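You operate a simulated robot arm through the tools that you are given. There is no shell and no other tool.

The job below is to be done with a simulated two-armed robot. You get a single attempt, and the scene is never put back.

TASK
Start the chain drive, halt it by its stop, then reset the stop.
Fine: one start only; drive switch off before the stop is twisted out. Where these are worked on the way, their far stop is far enough and under half their travel is too little: drive switch.

It is judged by the outcome, as a careful person would: the job done as asked, and still so three seconds after it is handed in. It fails if anything else is knocked over, pushed out of place, dropped, spilled or broken.

THE ROBOT
Two 6-joint arms with two-finger grippers on one trunk that stands fixed in place. Base frame: the origin is at the foot of the trunk, x ahead of it, y to its left, z up. Readings come in mm, rad, newtons and seconds.
The left shoulder is at [30, 178, 1013], the right one opposite. With the tool pointing down near the work surface each hand reaches from about 480 to 840 mm from the base axis, measured 20 degrees to its own side. Payload 2.54 kg a hand.
Tool frame (each hand has its own): the origin (TCP) lies between the finger pads and is the grasp point; the fingertips stand 30 mm ahead of it; z points along the fingers, y is the line along which they close. Largest opening 116 mm; the body of the gripper starts 95 mm behind the TCP.
Orientation is told as [roll, pitch, yaw] about the base's x, y, z axes, in that order, counted from this pose: with the fingers straight down and closing along the base's y, the tool's x points along the base's -x, its y along +y and its z along -z.

THE INTERFACE
- The arms move only by the tool move_arm. It takes "left_deltas", "right_deltas" or both (then of equal length, played together; a hand with none holds still); each is a list of rows, each a list of 3 entries, a list of its own where there are three numbers: the shift along the base's x, y, z in units of 50 mm (1.0 is 50 mm), then the turn, a rotation vector about the base's x, y, z in units of 8 degrees (1.0 is 8 degrees), then the gripper command, from -1 (shut) to 1 (fully open), values between in proportion. In form: [[[x, y, z], [rx, ry, rz], fingers], ...]. A call has 1 to 20 rows; each row shifts and turns the commanded pose from where the row before left it. A call with a number of a shift or a turn outside -1 to 1 is refused whole. Rows are played at 5 a second. More than 50 mm and 0.15 rad between two rows, or a gripper value outside its range, and nothing of the call is played. Where a pose cannot be reached the arm comes as near as it can. A force on the tool above 80 N (or 10 N above the force at the start of the call, whichever is more), or a blocked arm, ends the call early, and 0.2 s more pass. Each finger travels about 153 mm/s and halts on what it meets, pressing with about 20 N; the grip force reading is that of the motor and also rises with nothing between the fingers. The clock runs only during rows and for 0.2 s after the last one: add rows that do not move to give the fingers time. It gives the time, the measured TCP pose, the force on the tool (base axes), the opening and the grip force at its end, in the units of the frame above (readings bear some noise), with the torque about the TCP (base axes, N m) and any sound that the robot's microphone picked up, and new pictures: "views" is both (left out), scene, wrist or none (wrist: the cameras of the hands that moved).
- Cameras (640 x 400 px; columns grow to the right, rows downward): "scene" is now at [56.6, -37.9, 1741.3]; the picture's right is [-0.54, -0.84, 0.00], its down [-0.63, 0.41, -0.66] and it looks along [0.55, -0.36, -0.75] (base axes); focal length 351 px, centre (320, 200). "left" rides on the left gripper at [69, 15, -122] in its tool frame; the picture's right is [-0.22, 0.98, 0.00], its down [-0.83, -0.18, -0.53] and it looks along [-0.52, -0.11, 0.85] (tool axes); focal length 251 px, centre (320, 200). "right" rides on the right gripper at [69, -15, -122] in its tool frame; the picture's right is [0.21, 0.98, 0.00], its down [-0.83, 0.18, -0.53] and it looks along [-0.52, 0.11, 0.85] (tool axes); focal length 251 px, centre (320, 200). There is no depth. A picture from a camera that has moved, and an enlarged one, comes with that camera's place and axes in the base frame and with its lens. The place of the scene camera against the robot may be out by one fixed shift of up to 25 mm in any direction.
- move_column(by): slides the trunk up (or, below 0, down) by that many mm; the arms and the scene camera ride with it, the base frame stays. It gives what a move gives, with no picture.
- head_to(pan, tilt): turns the head with the scene camera to pan (to the left, within 2.496 rad either way) and tilt (down, from -0.506 to 1.204), counted from straight ahead of the robot. It gives what a move gives, and a new picture of the scene camera.
- inspect(camera, box): a new picture of the part [left, top, right, bottom] of that camera's present view, enlarged. The clock stands still meanwhile.
- close_job(): hands the job in; it is judged then, once.

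Places have to be worked out from the pictures, the camera data and where the tool is seen. Open the grippers and draw the arms clear of the work before you hand the job in, unless the task says otherwise.

The tools are called after "Call:" by a JSON object that holds its "fn" and its "kwargs". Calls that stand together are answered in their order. move_arm: Moves the arms, as the interface text tells. Its arguments: {"type":"object","properties":{"left_deltas":{"type":"array"},"right_deltas":{"type":"array"},"views":{"type":"string","enum":["both","scene","wrist","none"]}},"required":[]} The other tools are called the same way: move_column (by) slides the trunk up or down; head_to (pan, tilt) turns the head that bears the scene camera; inspect (camera, box) takes an enlarged picture of a part of a camera's view; close_job () hands the job in.

At the start:

```text
time: 0.0
left_position: [559.0, -0.0, 1092.1]
left_tcp_rot: [0.0, 0.0, 0.001]
left_ft_force: [0.7, 0.6, -0.1]
left_torque: [-0.02, 0.0, 0.01]
left_finger_gap: 115.9
left_gripper_force: 0.1
right_position: [425.9, -431.4, 1109.8]
right_tcp_rot: [-0.001, 0.001, -0.001]
right_ft_force: [-0.1, 0.7, -0.4]
right_torque: [0.01, 0.02, -0.05]
right_finger_gap: 115.9
right_gripper_force: 0.0
trunk travel left (down, up): [-225.0, 315.0]
head pan, tilt: [-0.572, 0.848]
```

scene: 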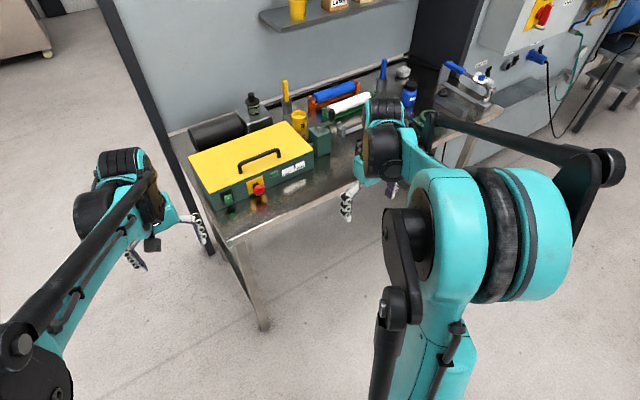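
right: 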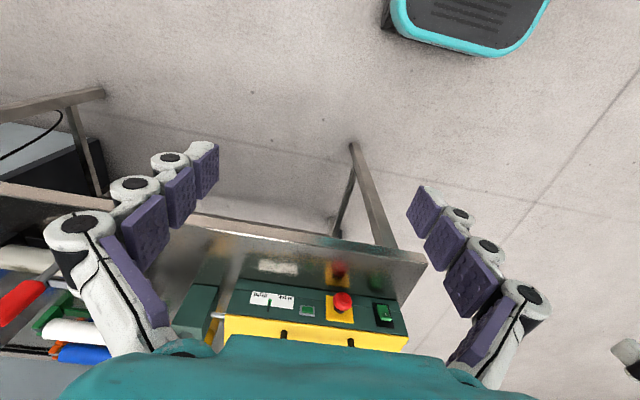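
left: 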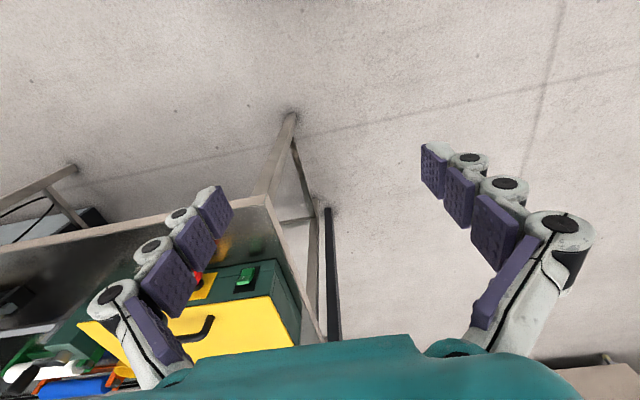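

The pictures show a yellow-lidded green box with a green switch, a red mushroom stop and labels on its front panel. I look closer before I move.

Call:
{"fn": "inspect", "kwargs": {"camera": "scene", "box": [180, 100, 340, 220]}}

Call:
{"fn": "inspect", "kwargs": {"camera": "right", "box": [200, 230, 440, 370]}}

Call:
{"fn": "inspect", "kwargs": {"camera": "scene", "box": [400, 0, 640, 150]}}

Call:
{"fn": "inspect", "kwargs": {"camera": "left", "box": [80, 230, 320, 370]}}

```text
3.33 times, centred on (260, 160) of scene
camera zoom: at [56.6, -37.9, 1741.3], right [-0.54, -0.84, 0.0], down [-0.63, 0.41, -0.66], along [0.55, -0.36, -0.75], focal length 1171 px, centre (520, 333)
```

zoom: 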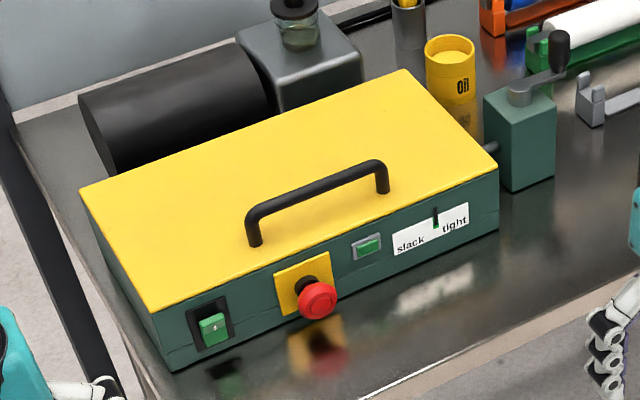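

```text
2.67 times, centred on (320, 300) of right
camera zoom: at [355.9, -446.3, 1228.6], right [-0.21, 0.98, 0.0], down [0.83, 0.18, 0.53], along [0.52, 0.11, -0.85], focal length 670 px, centre (320, -67)
```

zoom: 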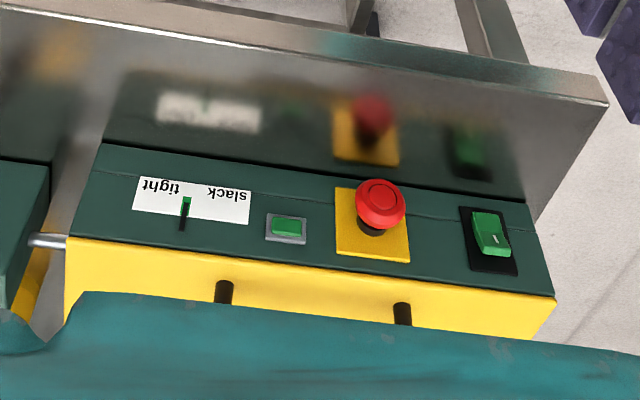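

```text
2.67 times, centred on (520, 75) of scene
camera zoom: at [56.6, -37.9, 1741.3], right [-0.54, -0.84, 0.0], down [-0.63, 0.41, -0.66], along [0.55, -0.36, -0.75], focal length 937 px, centre (-213, 533)
```

zoom: 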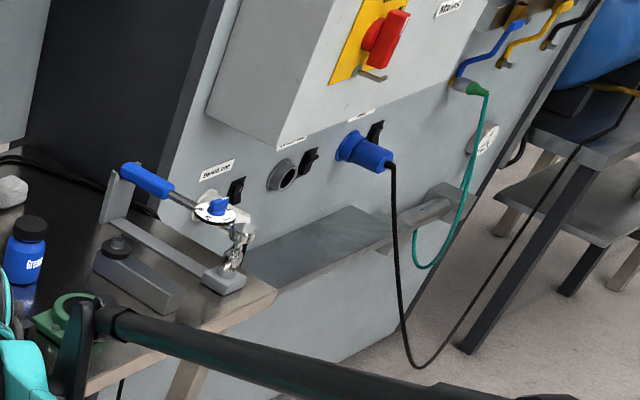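

```text
2.67 times, centred on (200, 300) of left
camera zoom: at [489.5, 12.9, 1214.0], right [0.22, 0.98, 0.0], down [0.83, -0.18, 0.53], along [0.52, -0.11, -0.85], focal length 670 px, centre (640, -67)
```

zoom: 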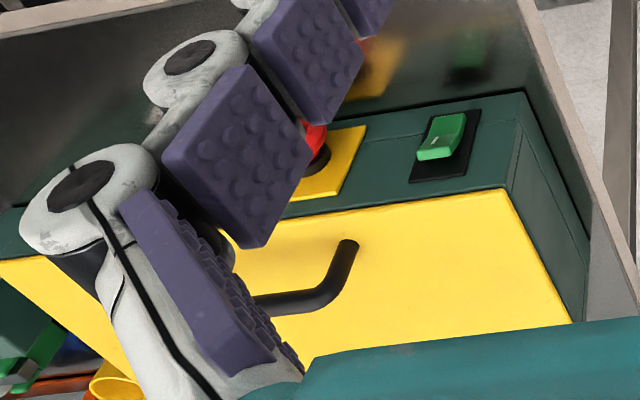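

The right and left wrist views agree with each other: the stop head is near (814, -297, 880), the rocker near (825, -201, 886) and the front face is about x=839, facing the robot. I zoom in on the rocker and the stop to read their present state.

Call:
{"fn": "inspect", "kwargs": {"camera": "right", "box": [360, 290, 410, 335]}}

Call:
{"fn": "inspect", "kwargs": {"camera": "scene", "box": [215, 165, 285, 215]}}

Call:
{"fn": "inspect", "kwargs": {"camera": "left", "box": [180, 255, 270, 310]}}

```text
8.89 times, centred on (385, 312) of right
camera zoom: at [355.9, -446.3, 1228.6], right [-0.21, 0.98, 0.0], down [0.83, 0.18, 0.53], along [0.52, 0.11, -0.85], focal length 2235 px, centre (-258, -800)
```

zoom: 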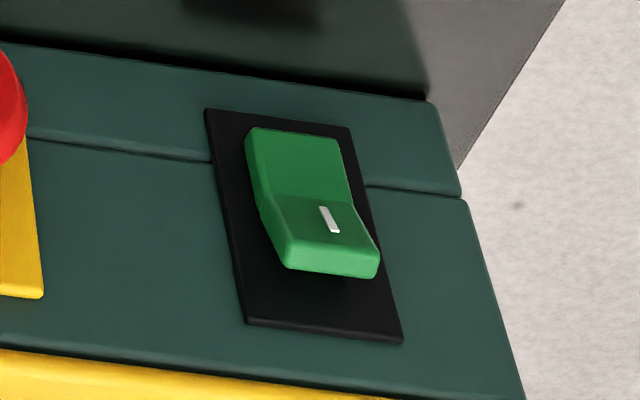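

```text
8.00 times, centred on (250, 190) of scene
camera zoom: at [56.6, -37.9, 1741.3], right [-0.54, -0.84, 0.0], down [-0.63, 0.41, -0.66], along [0.55, -0.36, -0.75], focal length 2811 px, centre (880, 280)
```

zoom: 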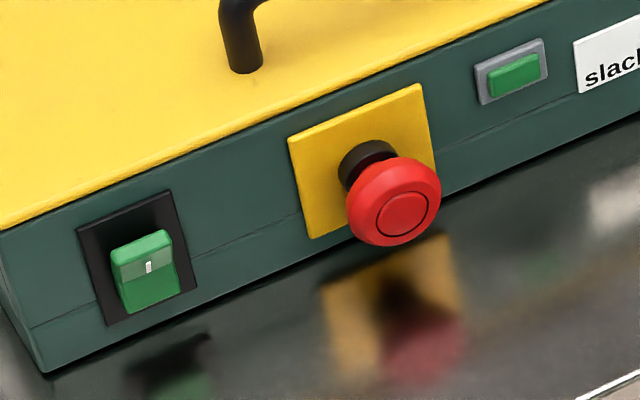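

```text
7.11 times, centred on (225, 282) of left
camera zoom: at [489.5, 12.9, 1214.0], right [0.22, 0.98, 0.0], down [0.83, -0.18, 0.53], along [0.52, -0.11, -0.85], focal length 1788 px, centre (996, -387)
```

zoom: 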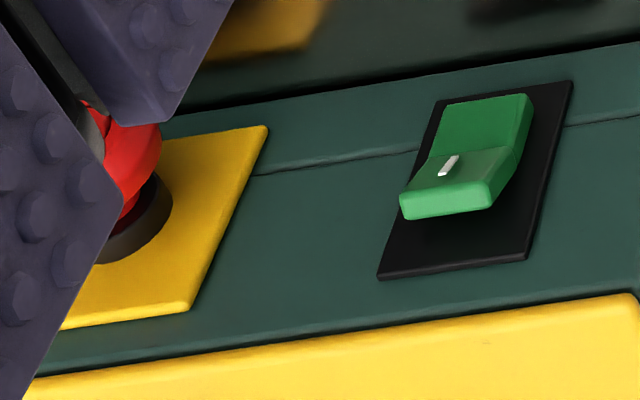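

The rocker's upper "I" half sticks out near (820, -201, 905) and its lower half is pressed in, so the drive is off. The stop's neck shows, so it is released. I turn the right hand to point forward (pitch -90°), fingers shut, in front of and above the bench edge.

Call:
{"fn": "move_arm", "kwargs": {"right_deltas": [[[0.4, 0.383, -0.15], [0, -0.9375, 0], -1], [[0.4, 0.383, -0.15], [0, -0.9375, 0], -1], [[0.4, 0.383, -0.15], [0, -0.9375, 0], -1], [[0.4, 0.383, -0.15], [0, -0.9375, 0], -1], [[0.4, 0.383, -0.15], [0, -0.9375, 0], -1], [[0.4, 0.383, -0.15], [0, -0.9375, 0], -1], [[0.4, 0.383, -0.15], [0, -0.9375, 0], -1], [[0.4, 0.383, -0.15], [0, -0.9375, 0], -1], [[0.4, 0.383, -0.15], [0, -0.9375, 0], -1], [[0.4, 0.383, -0.15], [0, -0.9375, 0], -1], [[0.4, 0.383, -0.15], [0, -0.9375, 0], -1], [[0.4, 0.383, -0.15], [0, -0.9375, 0], -1], [[0, 0, 0], [0, 0, 0], -1]]}}

```text
time: 2.8
left_position: [559.2, -1.0, 1092.8]
left_tcp_rot: [0.0, 0.0, -0.002]
left_ft_force: [-0.5, -0.7, 1.1]
left_torque: [0.03, -0.02, 0.01]
left_finger_gap: 116.0
left_gripper_force: 0.0
right_position: [715.7, -214.1, 1086.5]
right_tcp_rot: [0.016, -1.554, -0.015]
right_ft_force: [-0.2, 0.0, 1.0]
right_torque: [0.01, 0.01, -0.04]
right_finger_gap: 0.1
right_gripper_force: 19.5
right hand out of reach, approached as far as the arm can: row 9, 10, 11, 12
trunk travel left (down, up): [-225.0, 315.0]
head pan, tilt: [-0.572, 0.848]
camera scene: at [55.5, -38.0, 1741.4], right [-0.54, -0.84, 0.0], down [-0.63, 0.41, -0.66], along [0.56, -0.36, -0.75], focal length 351 px, centre (320, 200)
camera right: at [592.0, -229.3, 1016.6], right [-0.01, 0.98, -0.21], down [-0.52, 0.18, 0.83], along [0.85, 0.12, 0.51], focal length 251 px, centre (320, 200)
```

scene: 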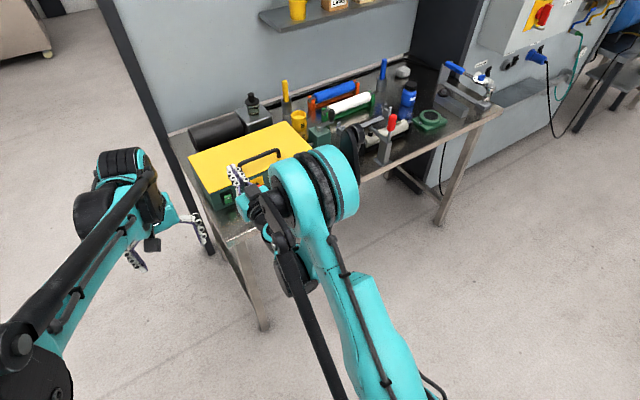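
right: 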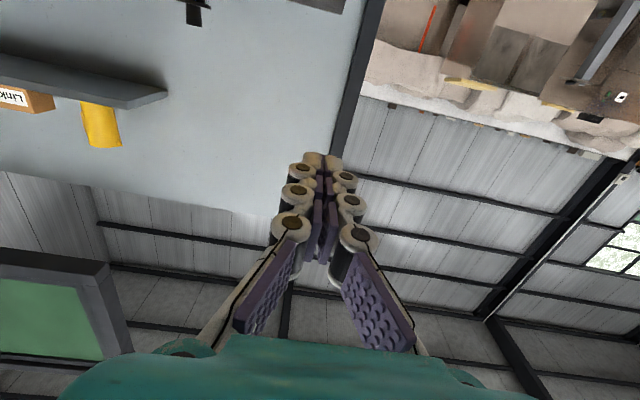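

The hand points forward now, but the pose was too near the shoulder to reach and stopped at (716, -214, 1086). I make a small forward and down move to see what the commanded pose is relative to.

Call:
{"fn": "move_arm", "kwargs": {"right_deltas": [[[0.8, 0, 0], [0, 0, 0], -1], [[0, 0, -0.4], [0, 0, 0], -1], [[0, 0, 0], [0, 0, 0], -1]], "views": "none"}}

```text
time: 3.6
left_position: [558.7, -1.7, 1091.7]
left_tcp_rot: [0.001, 0.0, 0.0]
left_ft_force: [0.5, -0.1, 1.0]
left_torque: [-0.04, -0.01, -0.01]
left_finger_gap: 116.0
left_gripper_force: 0.0
right_position: [755.6, -215.0, 1066.1]
right_tcp_rot: [0.371, -1.571, -0.373]
right_ft_force: [-0.3, -0.6, 0.7]
right_torque: [0.01, -0.02, 0.02]
right_finger_gap: 0.0
right_gripper_force: 20.1
trunk travel left (down, up): [-225.0, 315.0]
head pan, tilt: [-0.572, 0.848]
```

Moves count from the achieved pose, now (756, -215, 1066). I lower the hand to z≈902 in front of the rocker, leaving the tips about 35 mm short of it.

Call:
{"fn": "move_arm", "kwargs": {"right_deltas": [[[0, 0.07, -0.82], [0, 0, 0], -1], [[0, 0.07, -0.82], [0, 0, 0], -1], [[0, 0.07, -0.82], [0, 0, 0], -1], [[0, 0.07, -0.8], [0, 0, 0], -1], [[0, 0, 0], [0, 0, 0], -1], [[0, 0, 0], [0, 0, 0], -1]]}}

```text
time: 4.6
left_position: [558.7, -0.5, 1092.9]
left_tcp_rot: [0.0, -0.002, 0.001]
left_ft_force: [1.1, 0.1, -0.2]
left_torque: [0.02, 0.06, -0.01]
left_finger_gap: 115.9
left_gripper_force: 0.2
right_position: [796.5, -200.6, 926.2]
right_tcp_rot: [2.556, -1.569, -2.555]
right_ft_force: [-4.8, 1.4, 31.9]
right_torque: [-0.04, -0.76, 0.08]
right_finger_gap: 6.0
right_gripper_force: 28.7
right hand out of reach, approached as far as the arm can: row 1, 2, 3, 4
trunk travel left (down, up): [-225.0, 315.0]
head pan, tilt: [-0.572, 0.848]
stopped in row 5 (right hand): the force on the tool passed its limit at 115 N (the readings are from after the stop); the commanded pose is now the measured one
camera scene: at [53.3, -37.0, 1741.8], right [-0.54, -0.84, 0.0], down [-0.63, 0.41, -0.66], along [0.56, -0.36, -0.75], focal length 351 px, centre (320, 200)
camera right: at [673.8, -216.3, 854.5], right [0.0, 0.98, -0.21], down [-0.54, 0.18, 0.83], along [0.84, 0.11, 0.52], focal length 251 px, centre (320, 200)
```

scene: 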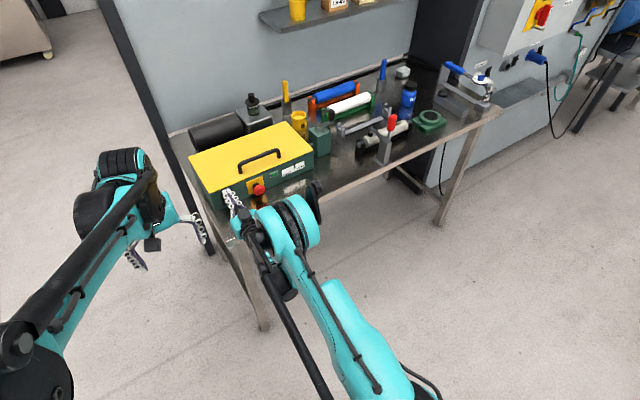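
right: 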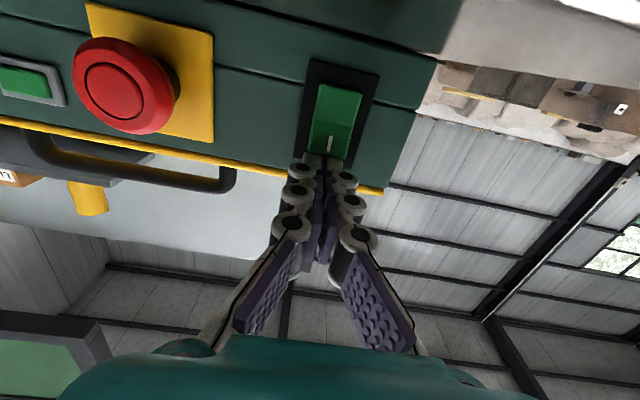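

The arm drifted forward where it could not reach and came to rest on the rocker's top lip near z 926, so I must take care. I lift straight up off it, then back out, and look at the rocker.

Call:
{"fn": "move_arm", "kwargs": {"right_deltas": [[[-0.05, 0, 0.3], [0, 0, 0], -1], [[-0.05, 0, 0.6], [0, 0, 0], -1], [[-0.1, 0, 0.8], [0, 0, 0], -1], [[-0.2, 0, 0.8], [0, 0, 0], -1], [[-0.2, 0, 0.5], [0, 0, 0], -1], [[0, 0, 0], [0, 0, 0], -1]]}}

Call:
{"fn": "inspect", "kwargs": {"camera": "scene", "box": [215, 165, 285, 215]}}

```text
time: 6.0
left_position: [561.0, -1.6, 1091.9]
left_tcp_rot: [0.0, 0.0, -0.001]
left_ft_force: [0.0, -0.2, 0.1]
left_torque: [0.0, -0.03, 0.01]
left_finger_gap: 116.1
left_gripper_force: 0.0
right_position: [767.5, -201.8, 1072.0]
right_tcp_rot: [1.134, -1.569, -1.134]
right_ft_force: [-0.5, 0.5, 0.4]
right_torque: [0.0, 0.02, -0.02]
right_finger_gap: 0.0
right_gripper_force: 28.6
trunk travel left (down, up): [-225.0, 315.0]
head pan, tilt: [-0.572, 0.848]
camera scene: at [57.1, -37.8, 1741.3], right [-0.54, -0.84, 0.0], down [-0.63, 0.41, -0.66], along [0.55, -0.36, -0.75], focal length 351 px, centre (320, 200)
camera right: at [644.7, -217.3, 1000.7], right [0.0, 0.98, -0.21], down [-0.53, 0.18, 0.83], along [0.85, 0.11, 0.52], focal length 251 px, centre (320, 200)
```

scene: 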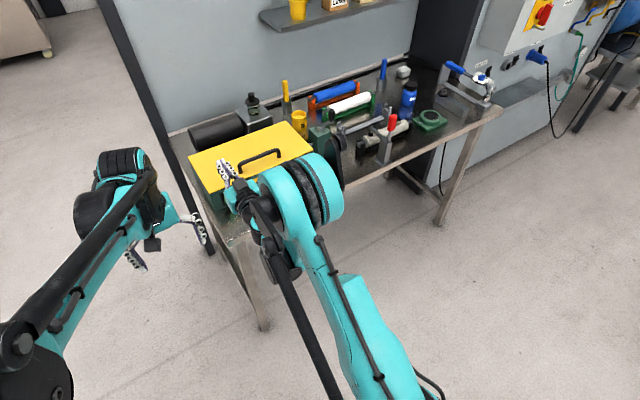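
right: 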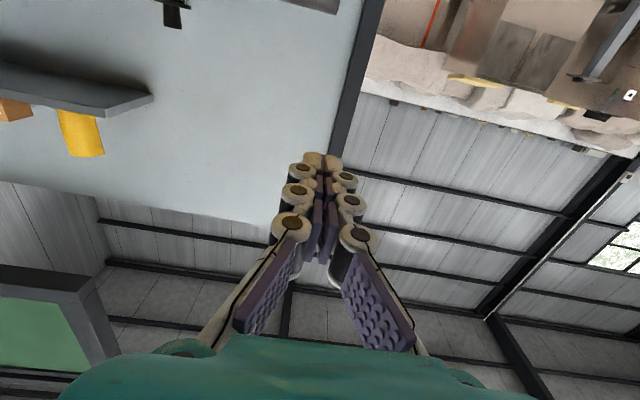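

```text
8.00 times, centred on (250, 190) of scene
camera zoom: at [57.1, -37.8, 1741.3], right [-0.54, -0.84, 0.0], down [-0.63, 0.41, -0.66], along [0.55, -0.36, -0.75], focal length 2811 px, centre (880, 280)
```

zoom: 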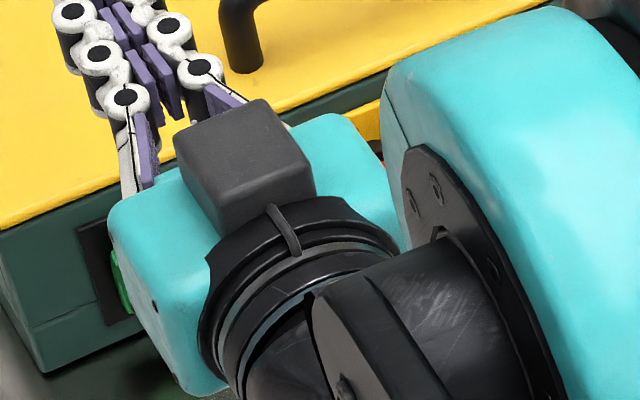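

The hand is clear at (767, -202, 1072). I check from the left camera that the rocker was not disturbed.

Call:
{"fn": "inspect", "kwargs": {"camera": "left", "box": [150, 240, 300, 334]}}

```text
4.26 times, centred on (225, 287) of left
camera zoom: at [490.4, 12.8, 1213.4], right [0.21, 0.98, 0.0], down [0.83, -0.18, 0.53], along [0.52, -0.11, -0.85], focal length 1070 px, centre (724, -170)
```

zoom: 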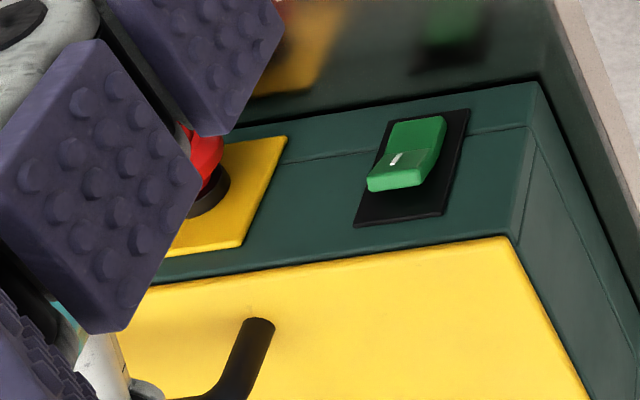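

The rocker is still in its off position. I ease the hand back slightly and lower the trunk by 168 mm, so the arm keeps its well-reachable posture and the fingertips come level with the rocker's upper half.

Call:
{"fn": "move_arm", "kwargs": {"right_deltas": [[[-0.2, 0, 0], [0, 0, 0], -1], [[0, 0, 0], [0, 0, 0], -1]], "views": "none"}}

Call:
{"fn": "move_column", "kwargs": {"by": -168}}

Call:
{"fn": "inspect", "kwargs": {"camera": "right", "box": [0, 0, 640, 400]}}

Call:
{"fn": "inspect", "kwargs": {"camera": "left", "box": [0, 0, 640, 400]}}

```text
time: 6.6
left_position: [560.6, -2.4, 1091.9]
left_tcp_rot: [0.001, -0.001, 0.0]
left_ft_force: [-0.1, -1.2, -0.3]
left_torque: [0.01, 0.0, 0.0]
left_finger_gap: 116.2
left_gripper_force: 0.0
right_position: [756.2, -201.5, 1072.5]
right_tcp_rot: [1.163, -1.569, -1.164]
right_ft_force: [-0.4, -0.6, 0.6]
right_torque: [0.02, -0.03, -0.02]
right_finger_gap: 0.0
right_gripper_force: 28.4
trunk travel left (down, up): [-225.0, 315.0]
head pan, tilt: [-0.572, 0.848]
```

```text
time: 8.5
left_position: [558.9, -1.5, 923.2]
left_tcp_rot: [-0.001, 0.0, -0.001]
left_ft_force: [-0.2, 0.6, -0.4]
left_torque: [0.02, -0.02, 0.01]
left_finger_gap: 115.7
left_gripper_force: 0.1
right_position: [757.1, -201.9, 904.1]
right_tcp_rot: [1.393, -1.568, -1.392]
right_ft_force: [0.0, -0.9, 0.4]
right_torque: [0.01, 0.01, -0.01]
right_finger_gap: 0.0
right_gripper_force: 28.4
trunk travel left (down, up): [-57.0, 483.0]
head pan, tilt: [-0.572, 0.848]
```

```text
1.00 times, centred on (320, 200) of right (not enlarged: the box is as wide or as high as the picture)
camera zoom: at [634.4, -217.2, 833.1], right [0.0, 0.98, -0.21], down [-0.53, 0.18, 0.83], along [0.85, 0.11, 0.52], focal length 251 px, centre (320, 200)
```

zoom: 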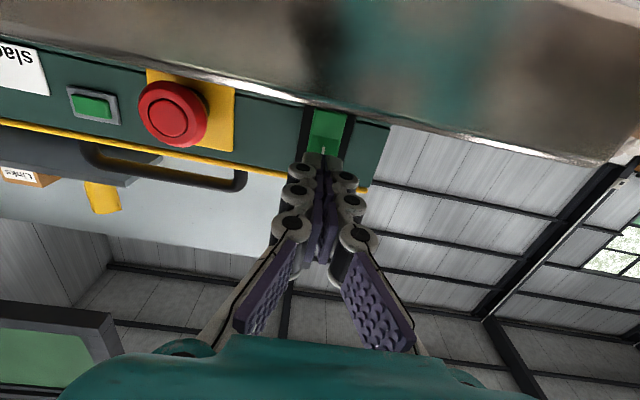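

```text
1.00 times, centred on (320, 200) of left (not enlarged: the box is as wide or as high as the picture)
camera zoom: at [489.9, 12.9, 1045.9], right [0.21, 0.98, 0.0], down [0.83, -0.18, 0.53], along [0.52, -0.11, -0.85], focal length 251 px, centre (320, 200)
```

zoom: 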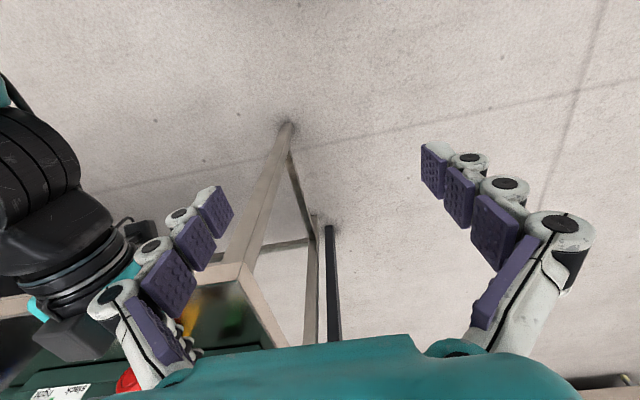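

The hand is at (757, -202, 904), level with the rocker's "I" half. I advance to near contact, then in small steps.

Call:
{"fn": "move_arm", "kwargs": {"right_deltas": [[[0.3, 0, 0], [0, 0, 0], -1], [[0.3, 0, 0], [0, 0, 0], -1], [[0.06, 0, 0], [0, 0, 0], -1], [[0, 0, 0], [0, 0, 0], -1]]}}

```text
time: 9.5
left_position: [559.5, -1.4, 923.1]
left_tcp_rot: [0.0, -0.001, 0.0]
left_ft_force: [0.3, -0.3, -0.3]
left_torque: [0.0, -0.01, -0.02]
left_finger_gap: 116.1
left_gripper_force: 0.1
right_position: [792.0, -202.5, 905.6]
right_tcp_rot: [1.203, -1.569, -1.202]
right_ft_force: [-0.3, -0.4, -0.1]
right_torque: [0.03, -0.01, -0.02]
right_finger_gap: 0.1
right_gripper_force: 28.6
trunk travel left (down, up): [-57.0, 483.0]
head pan, tilt: [-0.572, 0.848]
camera scene: at [56.6, -37.8, 1573.3], right [-0.54, -0.84, 0.0], down [-0.63, 0.41, -0.66], along [0.55, -0.36, -0.75], focal length 351 px, centre (320, 200)
camera right: at [667.8, -217.7, 833.4], right [0.0, 0.98, -0.21], down [-0.53, 0.18, 0.83], along [0.85, 0.11, 0.52], focal length 251 px, centre (320, 200)
```

scene: 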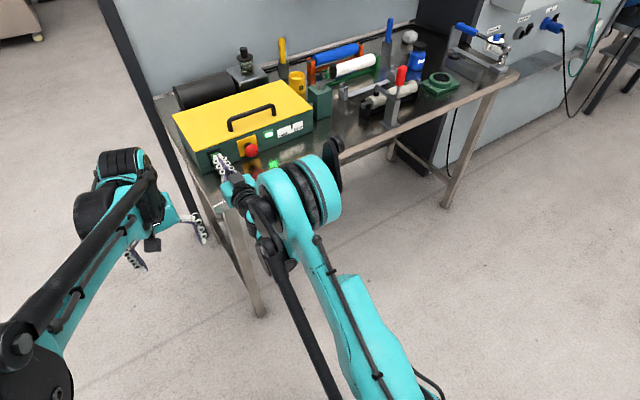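
right: 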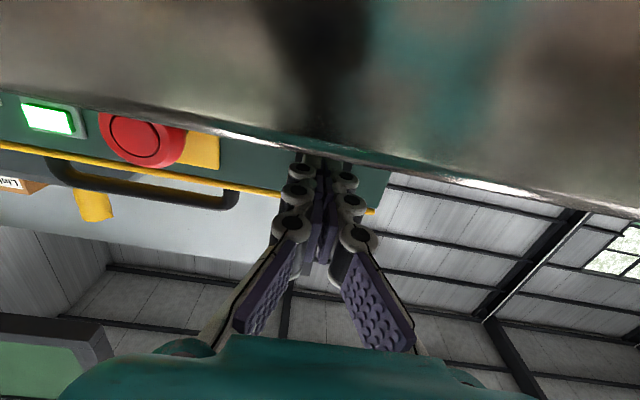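

The lamp is lit bright green, so the rocker has already switched the drive on, and no force remains on the tool. I press a few mm further so the rocker is surely at its far stop.

Call:
{"fn": "move_arm", "kwargs": {"right_deltas": [[[0.06, 0, 0], [0, 0, 0], -1], [[0.06, 0, 0], [0, 0, 0], -1], [[0, 0, 0], [0, 0, 0], -1]], "views": "none"}}

```text
time: 10.3
left_position: [557.4, -1.8, 926.3]
left_tcp_rot: [0.0, -0.003, 0.002]
left_ft_force: [-0.2, 0.3, 0.2]
left_torque: [-0.03, 0.0, 0.03]
left_finger_gap: 116.2
left_gripper_force: 0.1
right_position: [792.2, -202.1, 906.2]
right_tcp_rot: [2.581, -1.565, -2.584]
right_ft_force: [-43.2, 0.5, -10.8]
right_torque: [-0.01, 0.69, 0.03]
right_finger_gap: 5.9
right_gripper_force: 27.9
trunk travel left (down, up): [-57.0, 483.0]
head pan, tilt: [-0.572, 0.848]
```

At 43 N the rocker is at its stop. I back off and check the rocker and lamp.

Call:
{"fn": "move_arm", "kwargs": {"right_deltas": [[[-0.3, 0, 0], [0, 0, 0], -1], [[-0.4, 0, 0], [0, 0, 0], -1], [[0, 0, 0], [0, 0, 0], -1]]}}

Call:
{"fn": "inspect", "kwargs": {"camera": "scene", "box": [190, 110, 310, 190]}}

Call:
{"fn": "inspect", "kwargs": {"camera": "right", "box": [200, 60, 440, 210]}}

```text
time: 11.1
left_position: [560.0, -1.7, 923.0]
left_tcp_rot: [-0.001, 0.0, 0.001]
left_ft_force: [-0.3, 0.7, -0.8]
left_torque: [0.01, 0.01, -0.02]
left_finger_gap: 116.1
left_gripper_force: 0.0
right_position: [760.9, -202.3, 905.3]
right_tcp_rot: [1.172, -1.569, -1.174]
right_ft_force: [0.9, -0.2, 0.3]
right_torque: [0.02, -0.02, 0.0]
right_finger_gap: 0.0
right_gripper_force: 28.5
trunk travel left (down, up): [-57.0, 483.0]
head pan, tilt: [-0.572, 0.848]
camera scene: at [56.9, -37.8, 1573.3], right [-0.54, -0.84, 0.0], down [-0.63, 0.41, -0.66], along [0.55, -0.36, -0.75], focal length 351 px, centre (320, 200)
camera right: at [638.5, -217.3, 834.0], right [0.0, 0.98, -0.21], down [-0.53, 0.18, 0.83], along [0.85, 0.11, 0.52], focal length 251 px, centre (320, 200)
```

scene: 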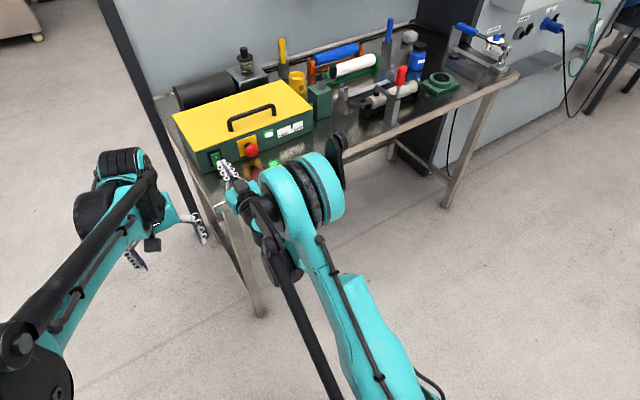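
right: 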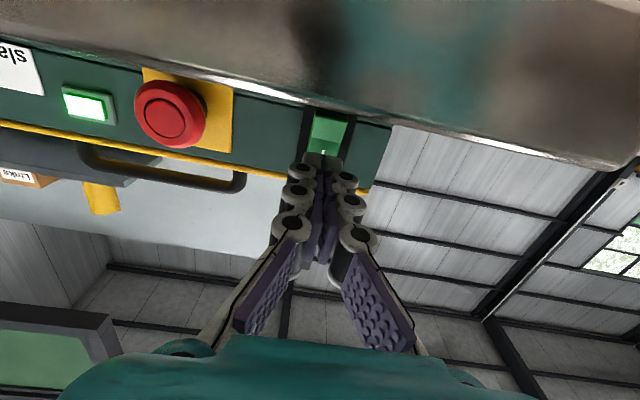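

```text
5.00 times, centred on (250, 150) of scene
camera zoom: at [56.9, -37.8, 1573.3], right [-0.54, -0.84, 0.0], down [-0.63, 0.41, -0.66], along [0.55, -0.36, -0.75], focal length 1757 px, centre (670, 450)
```

zoom: 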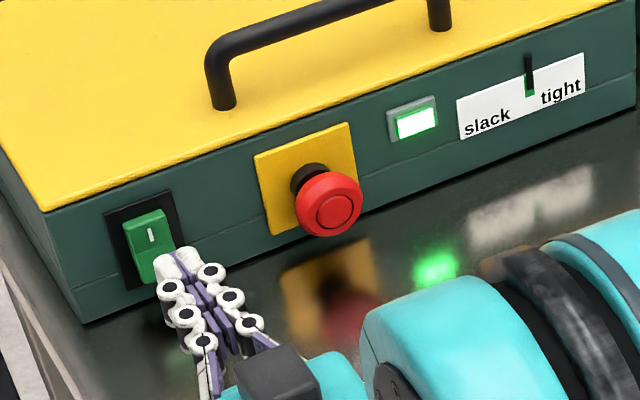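

```text
2.67 times, centred on (320, 135) of right
camera zoom: at [638.5, -217.3, 834.0], right [0.0, 0.98, -0.21], down [-0.53, 0.18, 0.83], along [0.85, 0.11, 0.52], focal length 670 px, centre (320, 373)
```

zoom: 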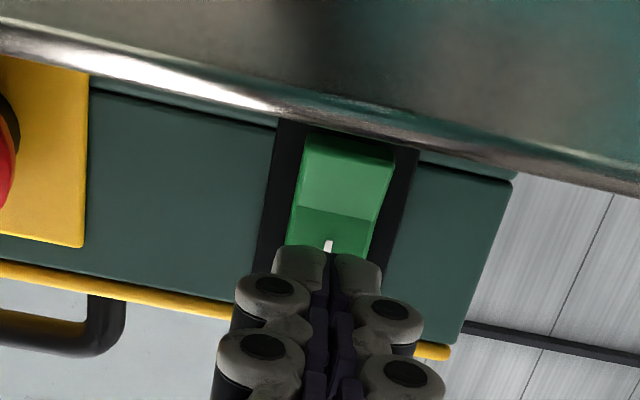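

The drive runs: the lamp is lit and the rocker's upper half is in. The stop's axis works out at about y=-300, z=881, so I lower the trunk 24 mm and shift the hand sideways in front of the stop, staying a little further back.

Call:
{"fn": "move_column", "kwargs": {"by": -24}}

Call:
{"fn": "move_arm", "kwargs": {"right_deltas": [[[-0.1, -0.4, 0], [0, 0, 0], -1], [[-0.2, -0.4, 0], [0, 0, 0], -1], [[0, -0.4, 0], [0, 0, 0], -1], [[0, -0.4, 0], [0, 0, 0], -1], [[0, -0.36, 0], [0, 0, 0], -1], [[0, 0, 0], [0, 0, 0], -1]]}}

Call:
{"fn": "inspect", "kwargs": {"camera": "scene", "box": [190, 110, 310, 190]}}

```text
time: 11.8
left_position: [560.3, -2.2, 900.3]
left_tcp_rot: [0.001, -0.001, 0.0]
left_ft_force: [-0.2, 0.4, 0.5]
left_torque: [0.01, -0.03, 0.03]
left_finger_gap: 115.8
left_gripper_force: 0.0
right_position: [760.8, -202.7, 881.9]
right_tcp_rot: [1.35, -1.568, -1.35]
right_ft_force: [0.4, 0.4, 0.7]
right_torque: [0.01, 0.06, 0.0]
right_finger_gap: 0.1
right_gripper_force: 29.0
trunk travel left (down, up): [-33.0, 507.0]
head pan, tilt: [-0.572, 0.848]
```

```text
time: 13.2
left_position: [559.3, -1.0, 899.5]
left_tcp_rot: [-0.001, -0.001, 0.0]
left_ft_force: [-0.5, 0.7, 0.1]
left_torque: [0.02, -0.01, 0.0]
left_finger_gap: 116.0
left_gripper_force: 0.0
right_position: [746.7, -299.9, 880.1]
right_tcp_rot: [1.157, -1.569, -1.157]
right_ft_force: [-0.4, -0.1, -0.5]
right_torque: [0.02, -0.01, -0.01]
right_finger_gap: 0.0
right_gripper_force: 28.7
trunk travel left (down, up): [-33.0, 507.0]
head pan, tilt: [-0.572, 0.848]
camera scene: at [56.7, -37.8, 1549.3], right [-0.54, -0.84, 0.0], down [-0.63, 0.41, -0.66], along [0.55, -0.36, -0.75], focal length 351 px, centre (320, 200)
camera right: at [623.7, -315.4, 809.4], right [0.0, 0.98, -0.21], down [-0.53, 0.18, 0.83], along [0.85, 0.11, 0.52], focal length 251 px, centre (320, 200)
```

scene: 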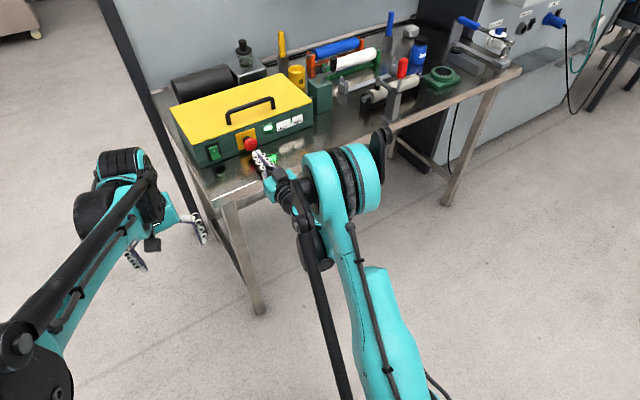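
right: 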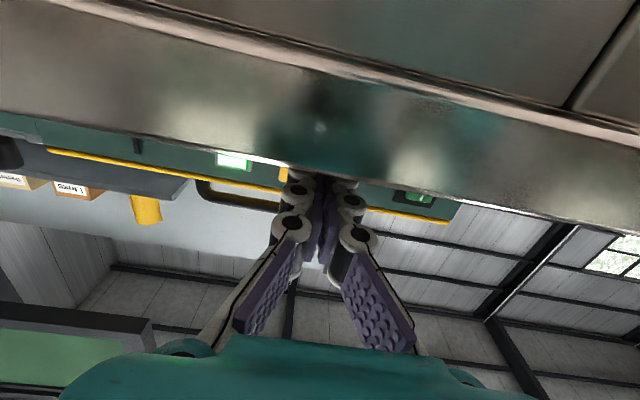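

```text
5.00 times, centred on (250, 150) of scene
camera zoom: at [56.7, -37.8, 1549.3], right [-0.54, -0.84, 0.0], down [-0.63, 0.41, -0.66], along [0.55, -0.36, -0.75], focal length 1757 px, centre (670, 450)
```

zoom: 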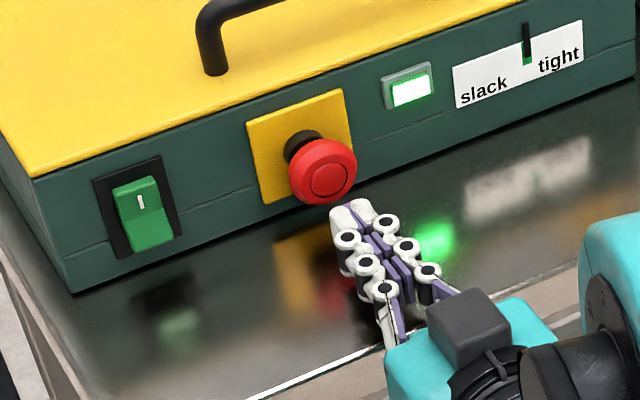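

The scene view confirms the tips are in line with the stop's face, which I estimate at x≈803. I advance to near contact and then press in small steps.

Call:
{"fn": "move_arm", "kwargs": {"right_deltas": [[[0.25, 0, 0.0], [0, 0, 0], -1], [[0.25, 0, 0], [0, 0, 0], -1], [[0.06, 0, 0], [0, 0, 0], -1], [[0.06, 0, 0], [0, 0, 0], -1], [[0, 0, 0], [0, 0, 0], -1]], "views": "wrist"}}

Call:
{"fn": "inspect", "kwargs": {"camera": "scene", "box": [190, 110, 310, 190]}}

```text
time: 14.6
left_position: [559.2, -1.6, 902.3]
left_tcp_rot: [-0.001, -0.004, 0.002]
left_ft_force: [-0.9, -0.1, 0.6]
left_torque: [-0.03, -0.03, -0.01]
left_finger_gap: 116.0
left_gripper_force: 0.0
right_position: [773.5, -300.7, 882.0]
right_tcp_rot: [2.791, -1.569, -2.794]
right_ft_force: [-57.0, -2.8, -16.8]
right_torque: [0.28, -0.17, -0.01]
right_finger_gap: 5.6
right_gripper_force: 28.8
trunk travel left (down, up): [-33.0, 507.0]
head pan, tilt: [-0.572, 0.848]
stopped in row 5 (right hand): the force on the tool passed its limit at 81 N (the readings are from after the stop); the commanded pose is now the measured one
camera right: at [650.7, -315.6, 810.4], right [0.0, 0.98, -0.21], down [-0.54, 0.18, 0.82], along [0.84, 0.11, 0.52], focal length 251 px, centre (320, 200)
```

right: 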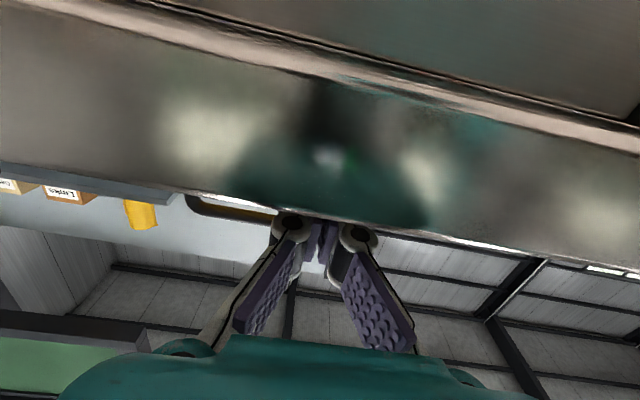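

```text
5.00 times, centred on (250, 150) of scene
camera zoom: at [51.6, -38.9, 1549.5], right [-0.54, -0.84, 0.0], down [-0.63, 0.41, -0.66], along [0.56, -0.36, -0.75], focal length 1757 px, centre (670, 450)
```

zoom: 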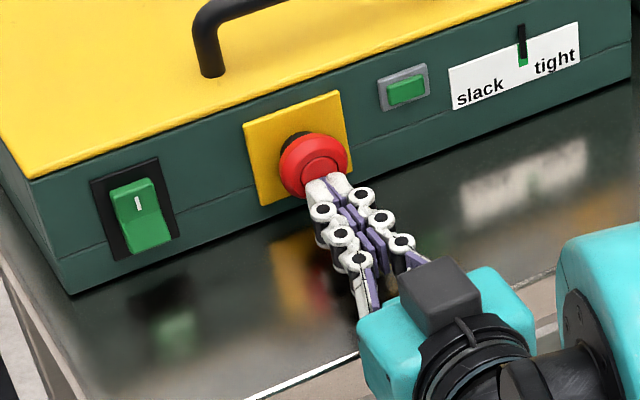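

The lamp went out, so the drive has halted, with the stop at its end (81 N peak). I back off and check that the stop has latched.

Call:
{"fn": "move_arm", "kwargs": {"right_deltas": [[[-0.3, 0, 0], [0, 0, 0], -1], [[-0.25, 0, 0], [0, 0, 0], -1], [[0, 0, 0], [0, 0, 0], -1]], "views": "none"}}

Call:
{"fn": "inspect", "kwargs": {"camera": "scene", "box": [190, 110, 310, 190]}}

```text
time: 15.4
left_position: [560.6, -0.4, 899.5]
left_tcp_rot: [0.0, -0.001, 0.003]
left_ft_force: [-0.9, 0.2, 1.3]
left_torque: [0.01, -0.02, -0.01]
left_finger_gap: 116.1
left_gripper_force: 0.0
right_position: [748.6, -300.9, 880.0]
right_tcp_rot: [0.106, -1.571, -0.106]
right_ft_force: [0.0, -0.3, -0.6]
right_torque: [0.01, 0.01, 0.03]
right_finger_gap: 0.0
right_gripper_force: 28.8
trunk travel left (down, up): [-33.0, 507.0]
head pan, tilt: [-0.572, 0.848]
```

```text
5.00 times, centred on (250, 150) of scene
camera zoom: at [56.6, -37.8, 1549.3], right [-0.54, -0.84, 0.0], down [-0.63, 0.41, -0.66], along [0.56, -0.36, -0.75], focal length 1757 px, centre (670, 450)
```

zoom: 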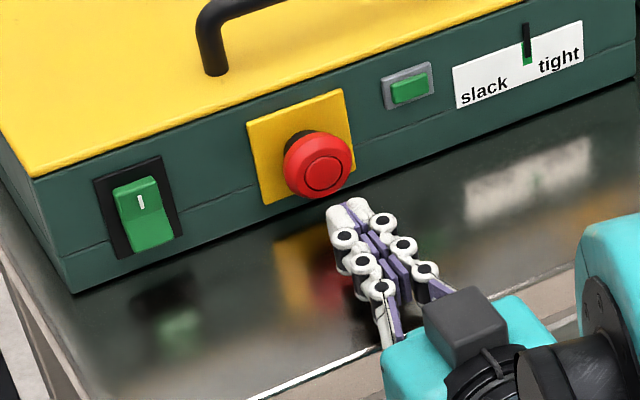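

The stop has latched about 8 mm in, the lamp is dark and the rocker is still on. Next I shift back to the rocker, tilting the hand 10° downward, to press its lower half and switch it off.

Call:
{"fn": "move_arm", "kwargs": {"right_deltas": [[[0, 0.4, 0], [0, 0.25, 0], -1], [[0, 0.4, 0], [0, 0.25, 0], -1], [[0, 0.4, 0], [0, 0.25, 0], -1], [[0, 0.4, 0], [0, 0.25, 0], -1], [[0, 0.4, 0], [0, 0.25, 0], -1], [[0, 0, 0], [0, 0, 0], -1]], "views": "none"}}

Call:
{"fn": "move_column", "kwargs": {"by": -10}}

Call:
{"fn": "inspect", "kwargs": {"camera": "right", "box": [0, 0, 640, 400]}}

Call:
{"fn": "inspect", "kwargs": {"camera": "scene", "box": [180, 120, 270, 180]}}

```text
time: 16.8
left_position: [560.6, -2.0, 900.0]
left_tcp_rot: [0.0, 0.001, 0.002]
left_ft_force: [-0.4, -0.8, -0.2]
left_torque: [-0.01, 0.03, 0.0]
left_finger_gap: 115.7
left_gripper_force: 0.0
right_position: [748.9, -198.4, 880.3]
right_tcp_rot: [0.002, -1.396, -0.001]
right_ft_force: [0.4, 0.2, 0.2]
right_torque: [-0.01, 0.01, 0.0]
right_finger_gap: 0.3
right_gripper_force: 28.4
trunk travel left (down, up): [-33.0, 507.0]
head pan, tilt: [-0.572, 0.848]
```

```text
time: 17.4
left_position: [560.9, -0.1, 889.2]
left_tcp_rot: [0.001, -0.001, 0.001]
left_ft_force: [0.1, -0.2, -0.1]
left_torque: [0.0, -0.02, -0.01]
left_finger_gap: 115.8
left_gripper_force: 0.0
right_position: [748.2, -199.5, 870.8]
right_tcp_rot: [-0.001, -1.396, -0.002]
right_ft_force: [0.0, 0.0, -0.3]
right_torque: [0.02, -0.03, 0.03]
right_finger_gap: 0.2
right_gripper_force: 28.6
trunk travel left (down, up): [-23.0, 517.0]
head pan, tilt: [-0.572, 0.848]
```

```text
1.00 times, centred on (320, 200) of right (not enlarged: the box is as wide or as high as the picture)
camera zoom: at [615.6, -214.0, 821.5], right [-0.04, 0.98, -0.21], down [-0.38, 0.18, 0.91], along [0.92, 0.11, 0.37], focal length 251 px, centre (320, 200)
```

zoom: 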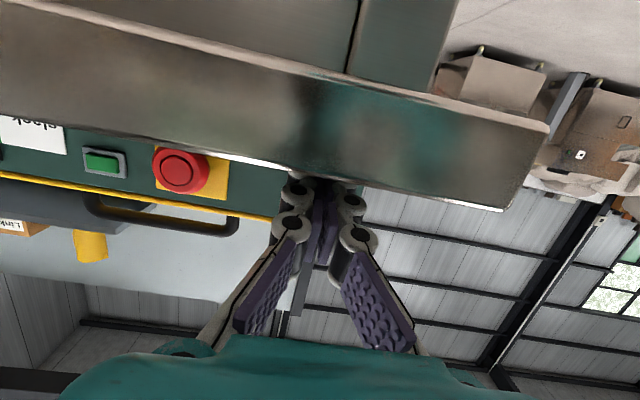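

```text
6.67 times, centred on (225, 150) of scene
camera zoom: at [56.3, -37.8, 1539.3], right [-0.54, -0.84, 0.0], down [-0.63, 0.41, -0.66], along [0.56, -0.36, -0.75], focal length 2342 px, centre (953, 533)
```

zoom: 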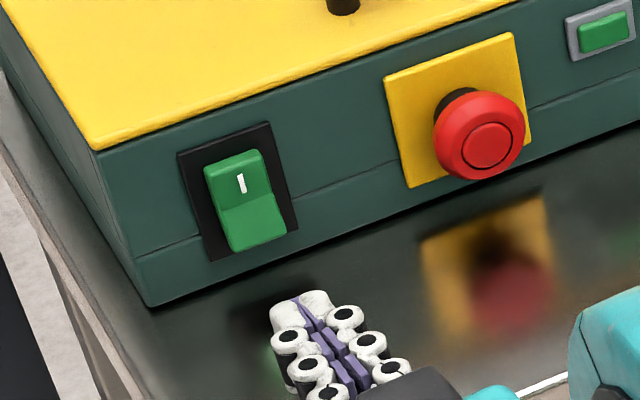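

The fingertips, now at about (778, -200, 866), line up with the rocker's protruding lower half. I advance and press in small steps.

Call:
{"fn": "move_arm", "kwargs": {"right_deltas": [[[0.4, -0.02, 0], [0, 0, 0], -1], [[0.35, 0, 0], [0, 0, 0], -1], [[0.06, 0, 0], [0, 0, 0], -1], [[0.06, 0, 0], [0, 0, 0], -1], [[0.06, 0, 0], [0, 0, 0], -1], [[0, 0, 0], [0, 0, 0], -1]], "views": "wrist"}}

Call:
{"fn": "inspect", "kwargs": {"camera": "scene", "box": [180, 120, 270, 180]}}

```text
time: 18.8
left_position: [561.7, -2.6, 888.4]
left_tcp_rot: [0.001, 0.001, 0.002]
left_ft_force: [0.9, 0.3, 0.0]
left_torque: [-0.01, 0.01, 0.0]
left_finger_gap: 116.0
left_gripper_force: 0.0
right_position: [795.7, -200.8, 868.1]
right_tcp_rot: [0.001, -1.392, -0.001]
right_ft_force: [-7.9, -0.4, -22.1]
right_torque: [-0.04, 0.46, -0.05]
right_finger_gap: 6.0
right_gripper_force: 28.7
trunk travel left (down, up): [-23.0, 517.0]
head pan, tilt: [-0.572, 0.848]
camera right: at [663.3, -215.8, 819.5], right [-0.04, 0.98, -0.21], down [-0.38, 0.18, 0.91], along [0.93, 0.11, 0.36], focal length 251 px, centre (320, 200)
```

right: 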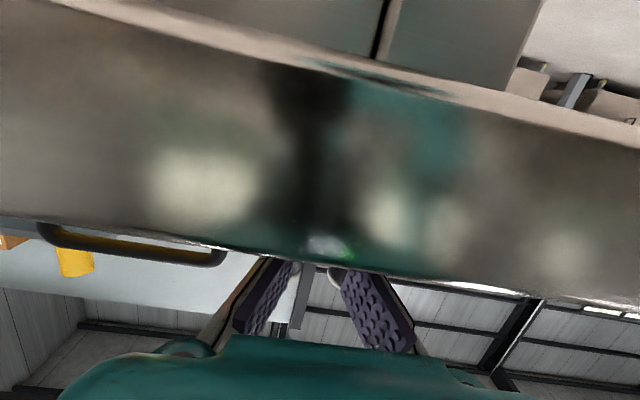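

```text
6.67 times, centred on (225, 150) of scene
camera zoom: at [58.5, -38.6, 1539.0], right [-0.54, -0.84, 0.0], down [-0.63, 0.41, -0.66], along [0.55, -0.36, -0.75], focal length 2342 px, centre (953, 533)
```

zoom: 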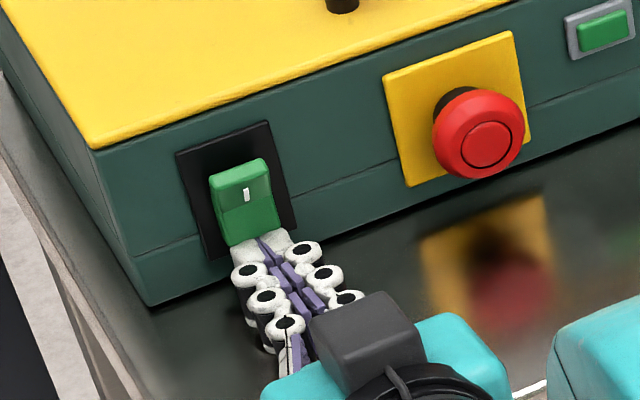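

The rocker has tipped, its upper half standing out again. One more small push makes sure it is at its stop, then I back off and look.

Call:
{"fn": "move_arm", "kwargs": {"right_deltas": [[[0.06, 0, 0], [0, 0, 0], -1], [[0, 0, 0], [0, 0, 0], -1]], "views": "none"}}

Call:
{"fn": "move_arm", "kwargs": {"right_deltas": [[[-0.4, 0, 0], [0, 0, 0], -1], [[-0.6, 0, 0], [0, 0, 0], -1], [[0, 0, 0], [0, 0, 0], -1]], "views": "none"}}

Call:
{"fn": "inspect", "kwargs": {"camera": "scene", "box": [180, 120, 270, 180]}}

```text
time: 19.4
left_position: [561.1, -0.4, 889.0]
left_tcp_rot: [0.0, 0.001, 0.003]
left_ft_force: [-0.4, -0.8, 0.3]
left_torque: [0.01, -0.03, -0.02]
left_finger_gap: 116.0
left_gripper_force: 0.0
right_position: [798.7, -200.7, 867.0]
right_tcp_rot: [0.006, -1.388, -0.003]
right_ft_force: [-20.3, 0.2, -29.3]
right_torque: [-0.08, 0.5, 0.03]
right_finger_gap: 6.1
right_gripper_force: 28.3
trunk travel left (down, up): [-23.0, 517.0]
head pan, tilt: [-0.572, 0.848]
```

```text
time: 20.2
left_position: [561.2, -1.4, 889.7]
left_tcp_rot: [-0.001, 0.0, 0.004]
left_ft_force: [0.0, 0.5, 0.3]
left_torque: [0.05, -0.04, 0.01]
left_finger_gap: 116.2
left_gripper_force: 0.0
right_position: [748.5, -199.9, 871.7]
right_tcp_rot: [0.0, -1.397, 0.0]
right_ft_force: [0.5, -0.1, 0.4]
right_torque: [-0.01, 0.02, 0.02]
right_finger_gap: 0.0
right_gripper_force: 28.5
trunk travel left (down, up): [-23.0, 517.0]
head pan, tilt: [-0.572, 0.848]
```

```text
6.67 times, centred on (225, 150) of scene
camera zoom: at [56.7, -37.8, 1539.4], right [-0.54, -0.84, 0.0], down [-0.63, 0.41, -0.66], along [0.55, -0.36, -0.75], focal length 2342 px, centre (953, 533)
```

zoom: 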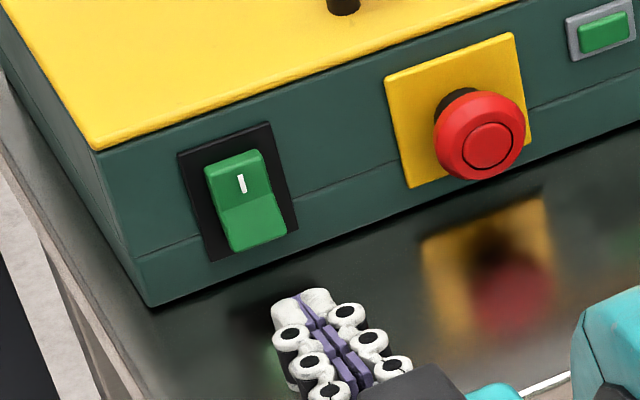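

The rocker sprang back to "I". The force direction (down on the tool) shows the tips went under its lower lip, so the rocker sits about 6 mm higher than I judged (centre near z≈891). I level the hand to about 3° tilt and raise it to z≈880 for a second press.

Call:
{"fn": "move_arm", "kwargs": {"right_deltas": [[[0, 0, 0], [0, -0.45, 0], -1], [[0, -0.02, 0], [0, -0.42, 0], -1], [[0, 0, 0], [0, 0, 0], -1]], "views": "none"}}

Call:
{"fn": "move_column", "kwargs": {"by": 9}}

Call:
{"fn": "inspect", "kwargs": {"camera": "scene", "box": [180, 120, 270, 180]}}

```text
time: 21.0
left_position: [561.0, -2.3, 889.2]
left_tcp_rot: [-0.001, 0.001, 0.003]
left_ft_force: [0.1, -0.3, 0.1]
left_torque: [0.03, -0.01, 0.0]
left_finger_gap: 116.0
left_gripper_force: 0.0
right_position: [746.6, -200.0, 870.3]
right_tcp_rot: [0.0, -1.519, 0.001]
right_ft_force: [1.1, 0.7, 0.1]
right_torque: [-0.01, -0.03, -0.01]
right_finger_gap: 0.0
right_gripper_force: 28.5
trunk travel left (down, up): [-23.0, 517.0]
head pan, tilt: [-0.572, 0.848]
```

```text
time: 21.6
left_position: [559.6, -1.8, 898.5]
left_tcp_rot: [0.001, -0.001, 0.0]
left_ft_force: [0.2, 0.0, -0.8]
left_torque: [-0.03, -0.02, -0.01]
left_finger_gap: 116.1
left_gripper_force: 0.0
right_position: [747.5, -199.5, 880.9]
right_tcp_rot: [-0.001, -1.516, 0.002]
right_ft_force: [0.0, 0.3, 0.0]
right_torque: [0.04, -0.03, -0.01]
right_finger_gap: 0.0
right_gripper_force: 27.9
trunk travel left (down, up): [-32.0, 508.0]
head pan, tilt: [-0.572, 0.848]
```

```text
6.67 times, centred on (225, 150) of scene
camera zoom: at [57.0, -37.9, 1548.3], right [-0.54, -0.84, 0.0], down [-0.63, 0.41, -0.66], along [0.55, -0.36, -0.75], focal length 2342 px, centre (953, 533)
```

zoom: 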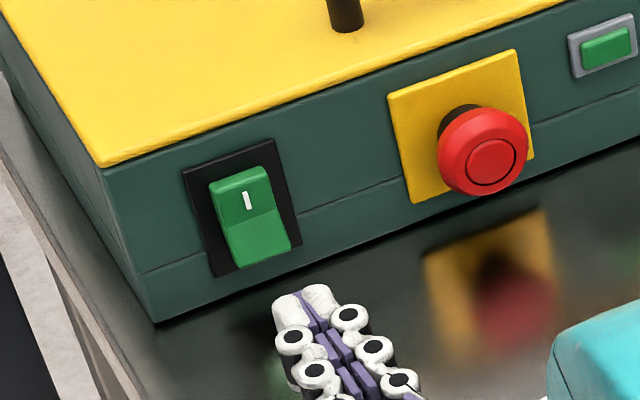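

The tips should now land on the lower half's face. I press again in small steps.

Call:
{"fn": "move_arm", "kwargs": {"right_deltas": [[[0.4, -0.02, 0], [0, 0, 0], -1], [[0.36, 0, 0], [0, 0, 0], -1], [[0.06, 0, 0], [0, 0, 0], -1], [[0.06, 0, 0], [0, 0, 0], -1], [[0.06, 0, 0], [0, 0, 0], -1], [[0, 0, 0], [0, 0, 0], -1]], "views": "wrist"}}

Call:
{"fn": "inspect", "kwargs": {"camera": "scene", "box": [180, 120, 270, 180]}}

```text
time: 23.0
left_position: [559.1, -1.4, 899.7]
left_tcp_rot: [0.001, -0.001, 0.001]
left_ft_force: [0.1, -0.3, -0.4]
left_torque: [-0.04, 0.02, -0.02]
left_finger_gap: 116.3
left_gripper_force: 0.1
right_position: [791.4, -201.0, 881.0]
right_tcp_rot: [0.005, -1.516, -0.004]
right_ft_force: [-30.0, 1.4, -13.6]
right_torque: [-0.03, 0.09, 0.06]
right_finger_gap: 6.0
right_gripper_force: 28.7
trunk travel left (down, up): [-32.0, 508.0]
head pan, tilt: [-0.572, 0.848]
camera right: at [666.4, -216.2, 816.0], right [-0.01, 0.98, -0.21], down [-0.49, 0.18, 0.85], along [0.87, 0.11, 0.48], focal length 251 px, centre (320, 200)
```

right: 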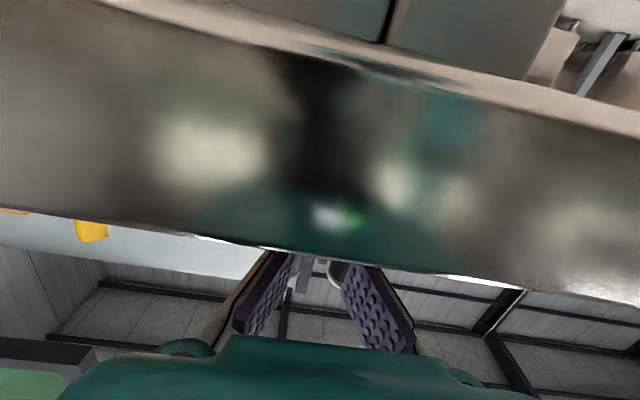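

```text
6.67 times, centred on (225, 150) of scene
camera zoom: at [54.2, -38.1, 1548.2], right [-0.54, -0.84, 0.0], down [-0.63, 0.41, -0.66], along [0.56, -0.36, -0.75], focal length 2342 px, centre (953, 533)
```

zoom: 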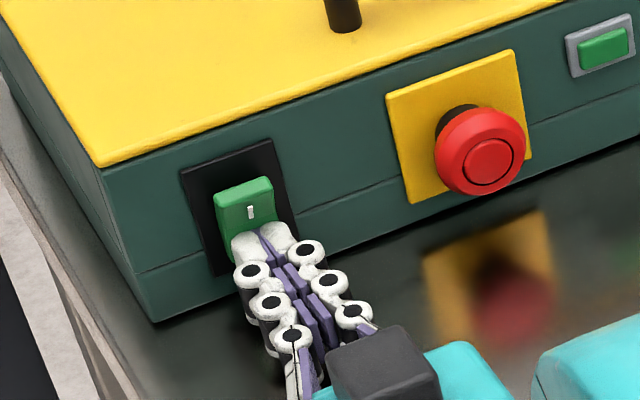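

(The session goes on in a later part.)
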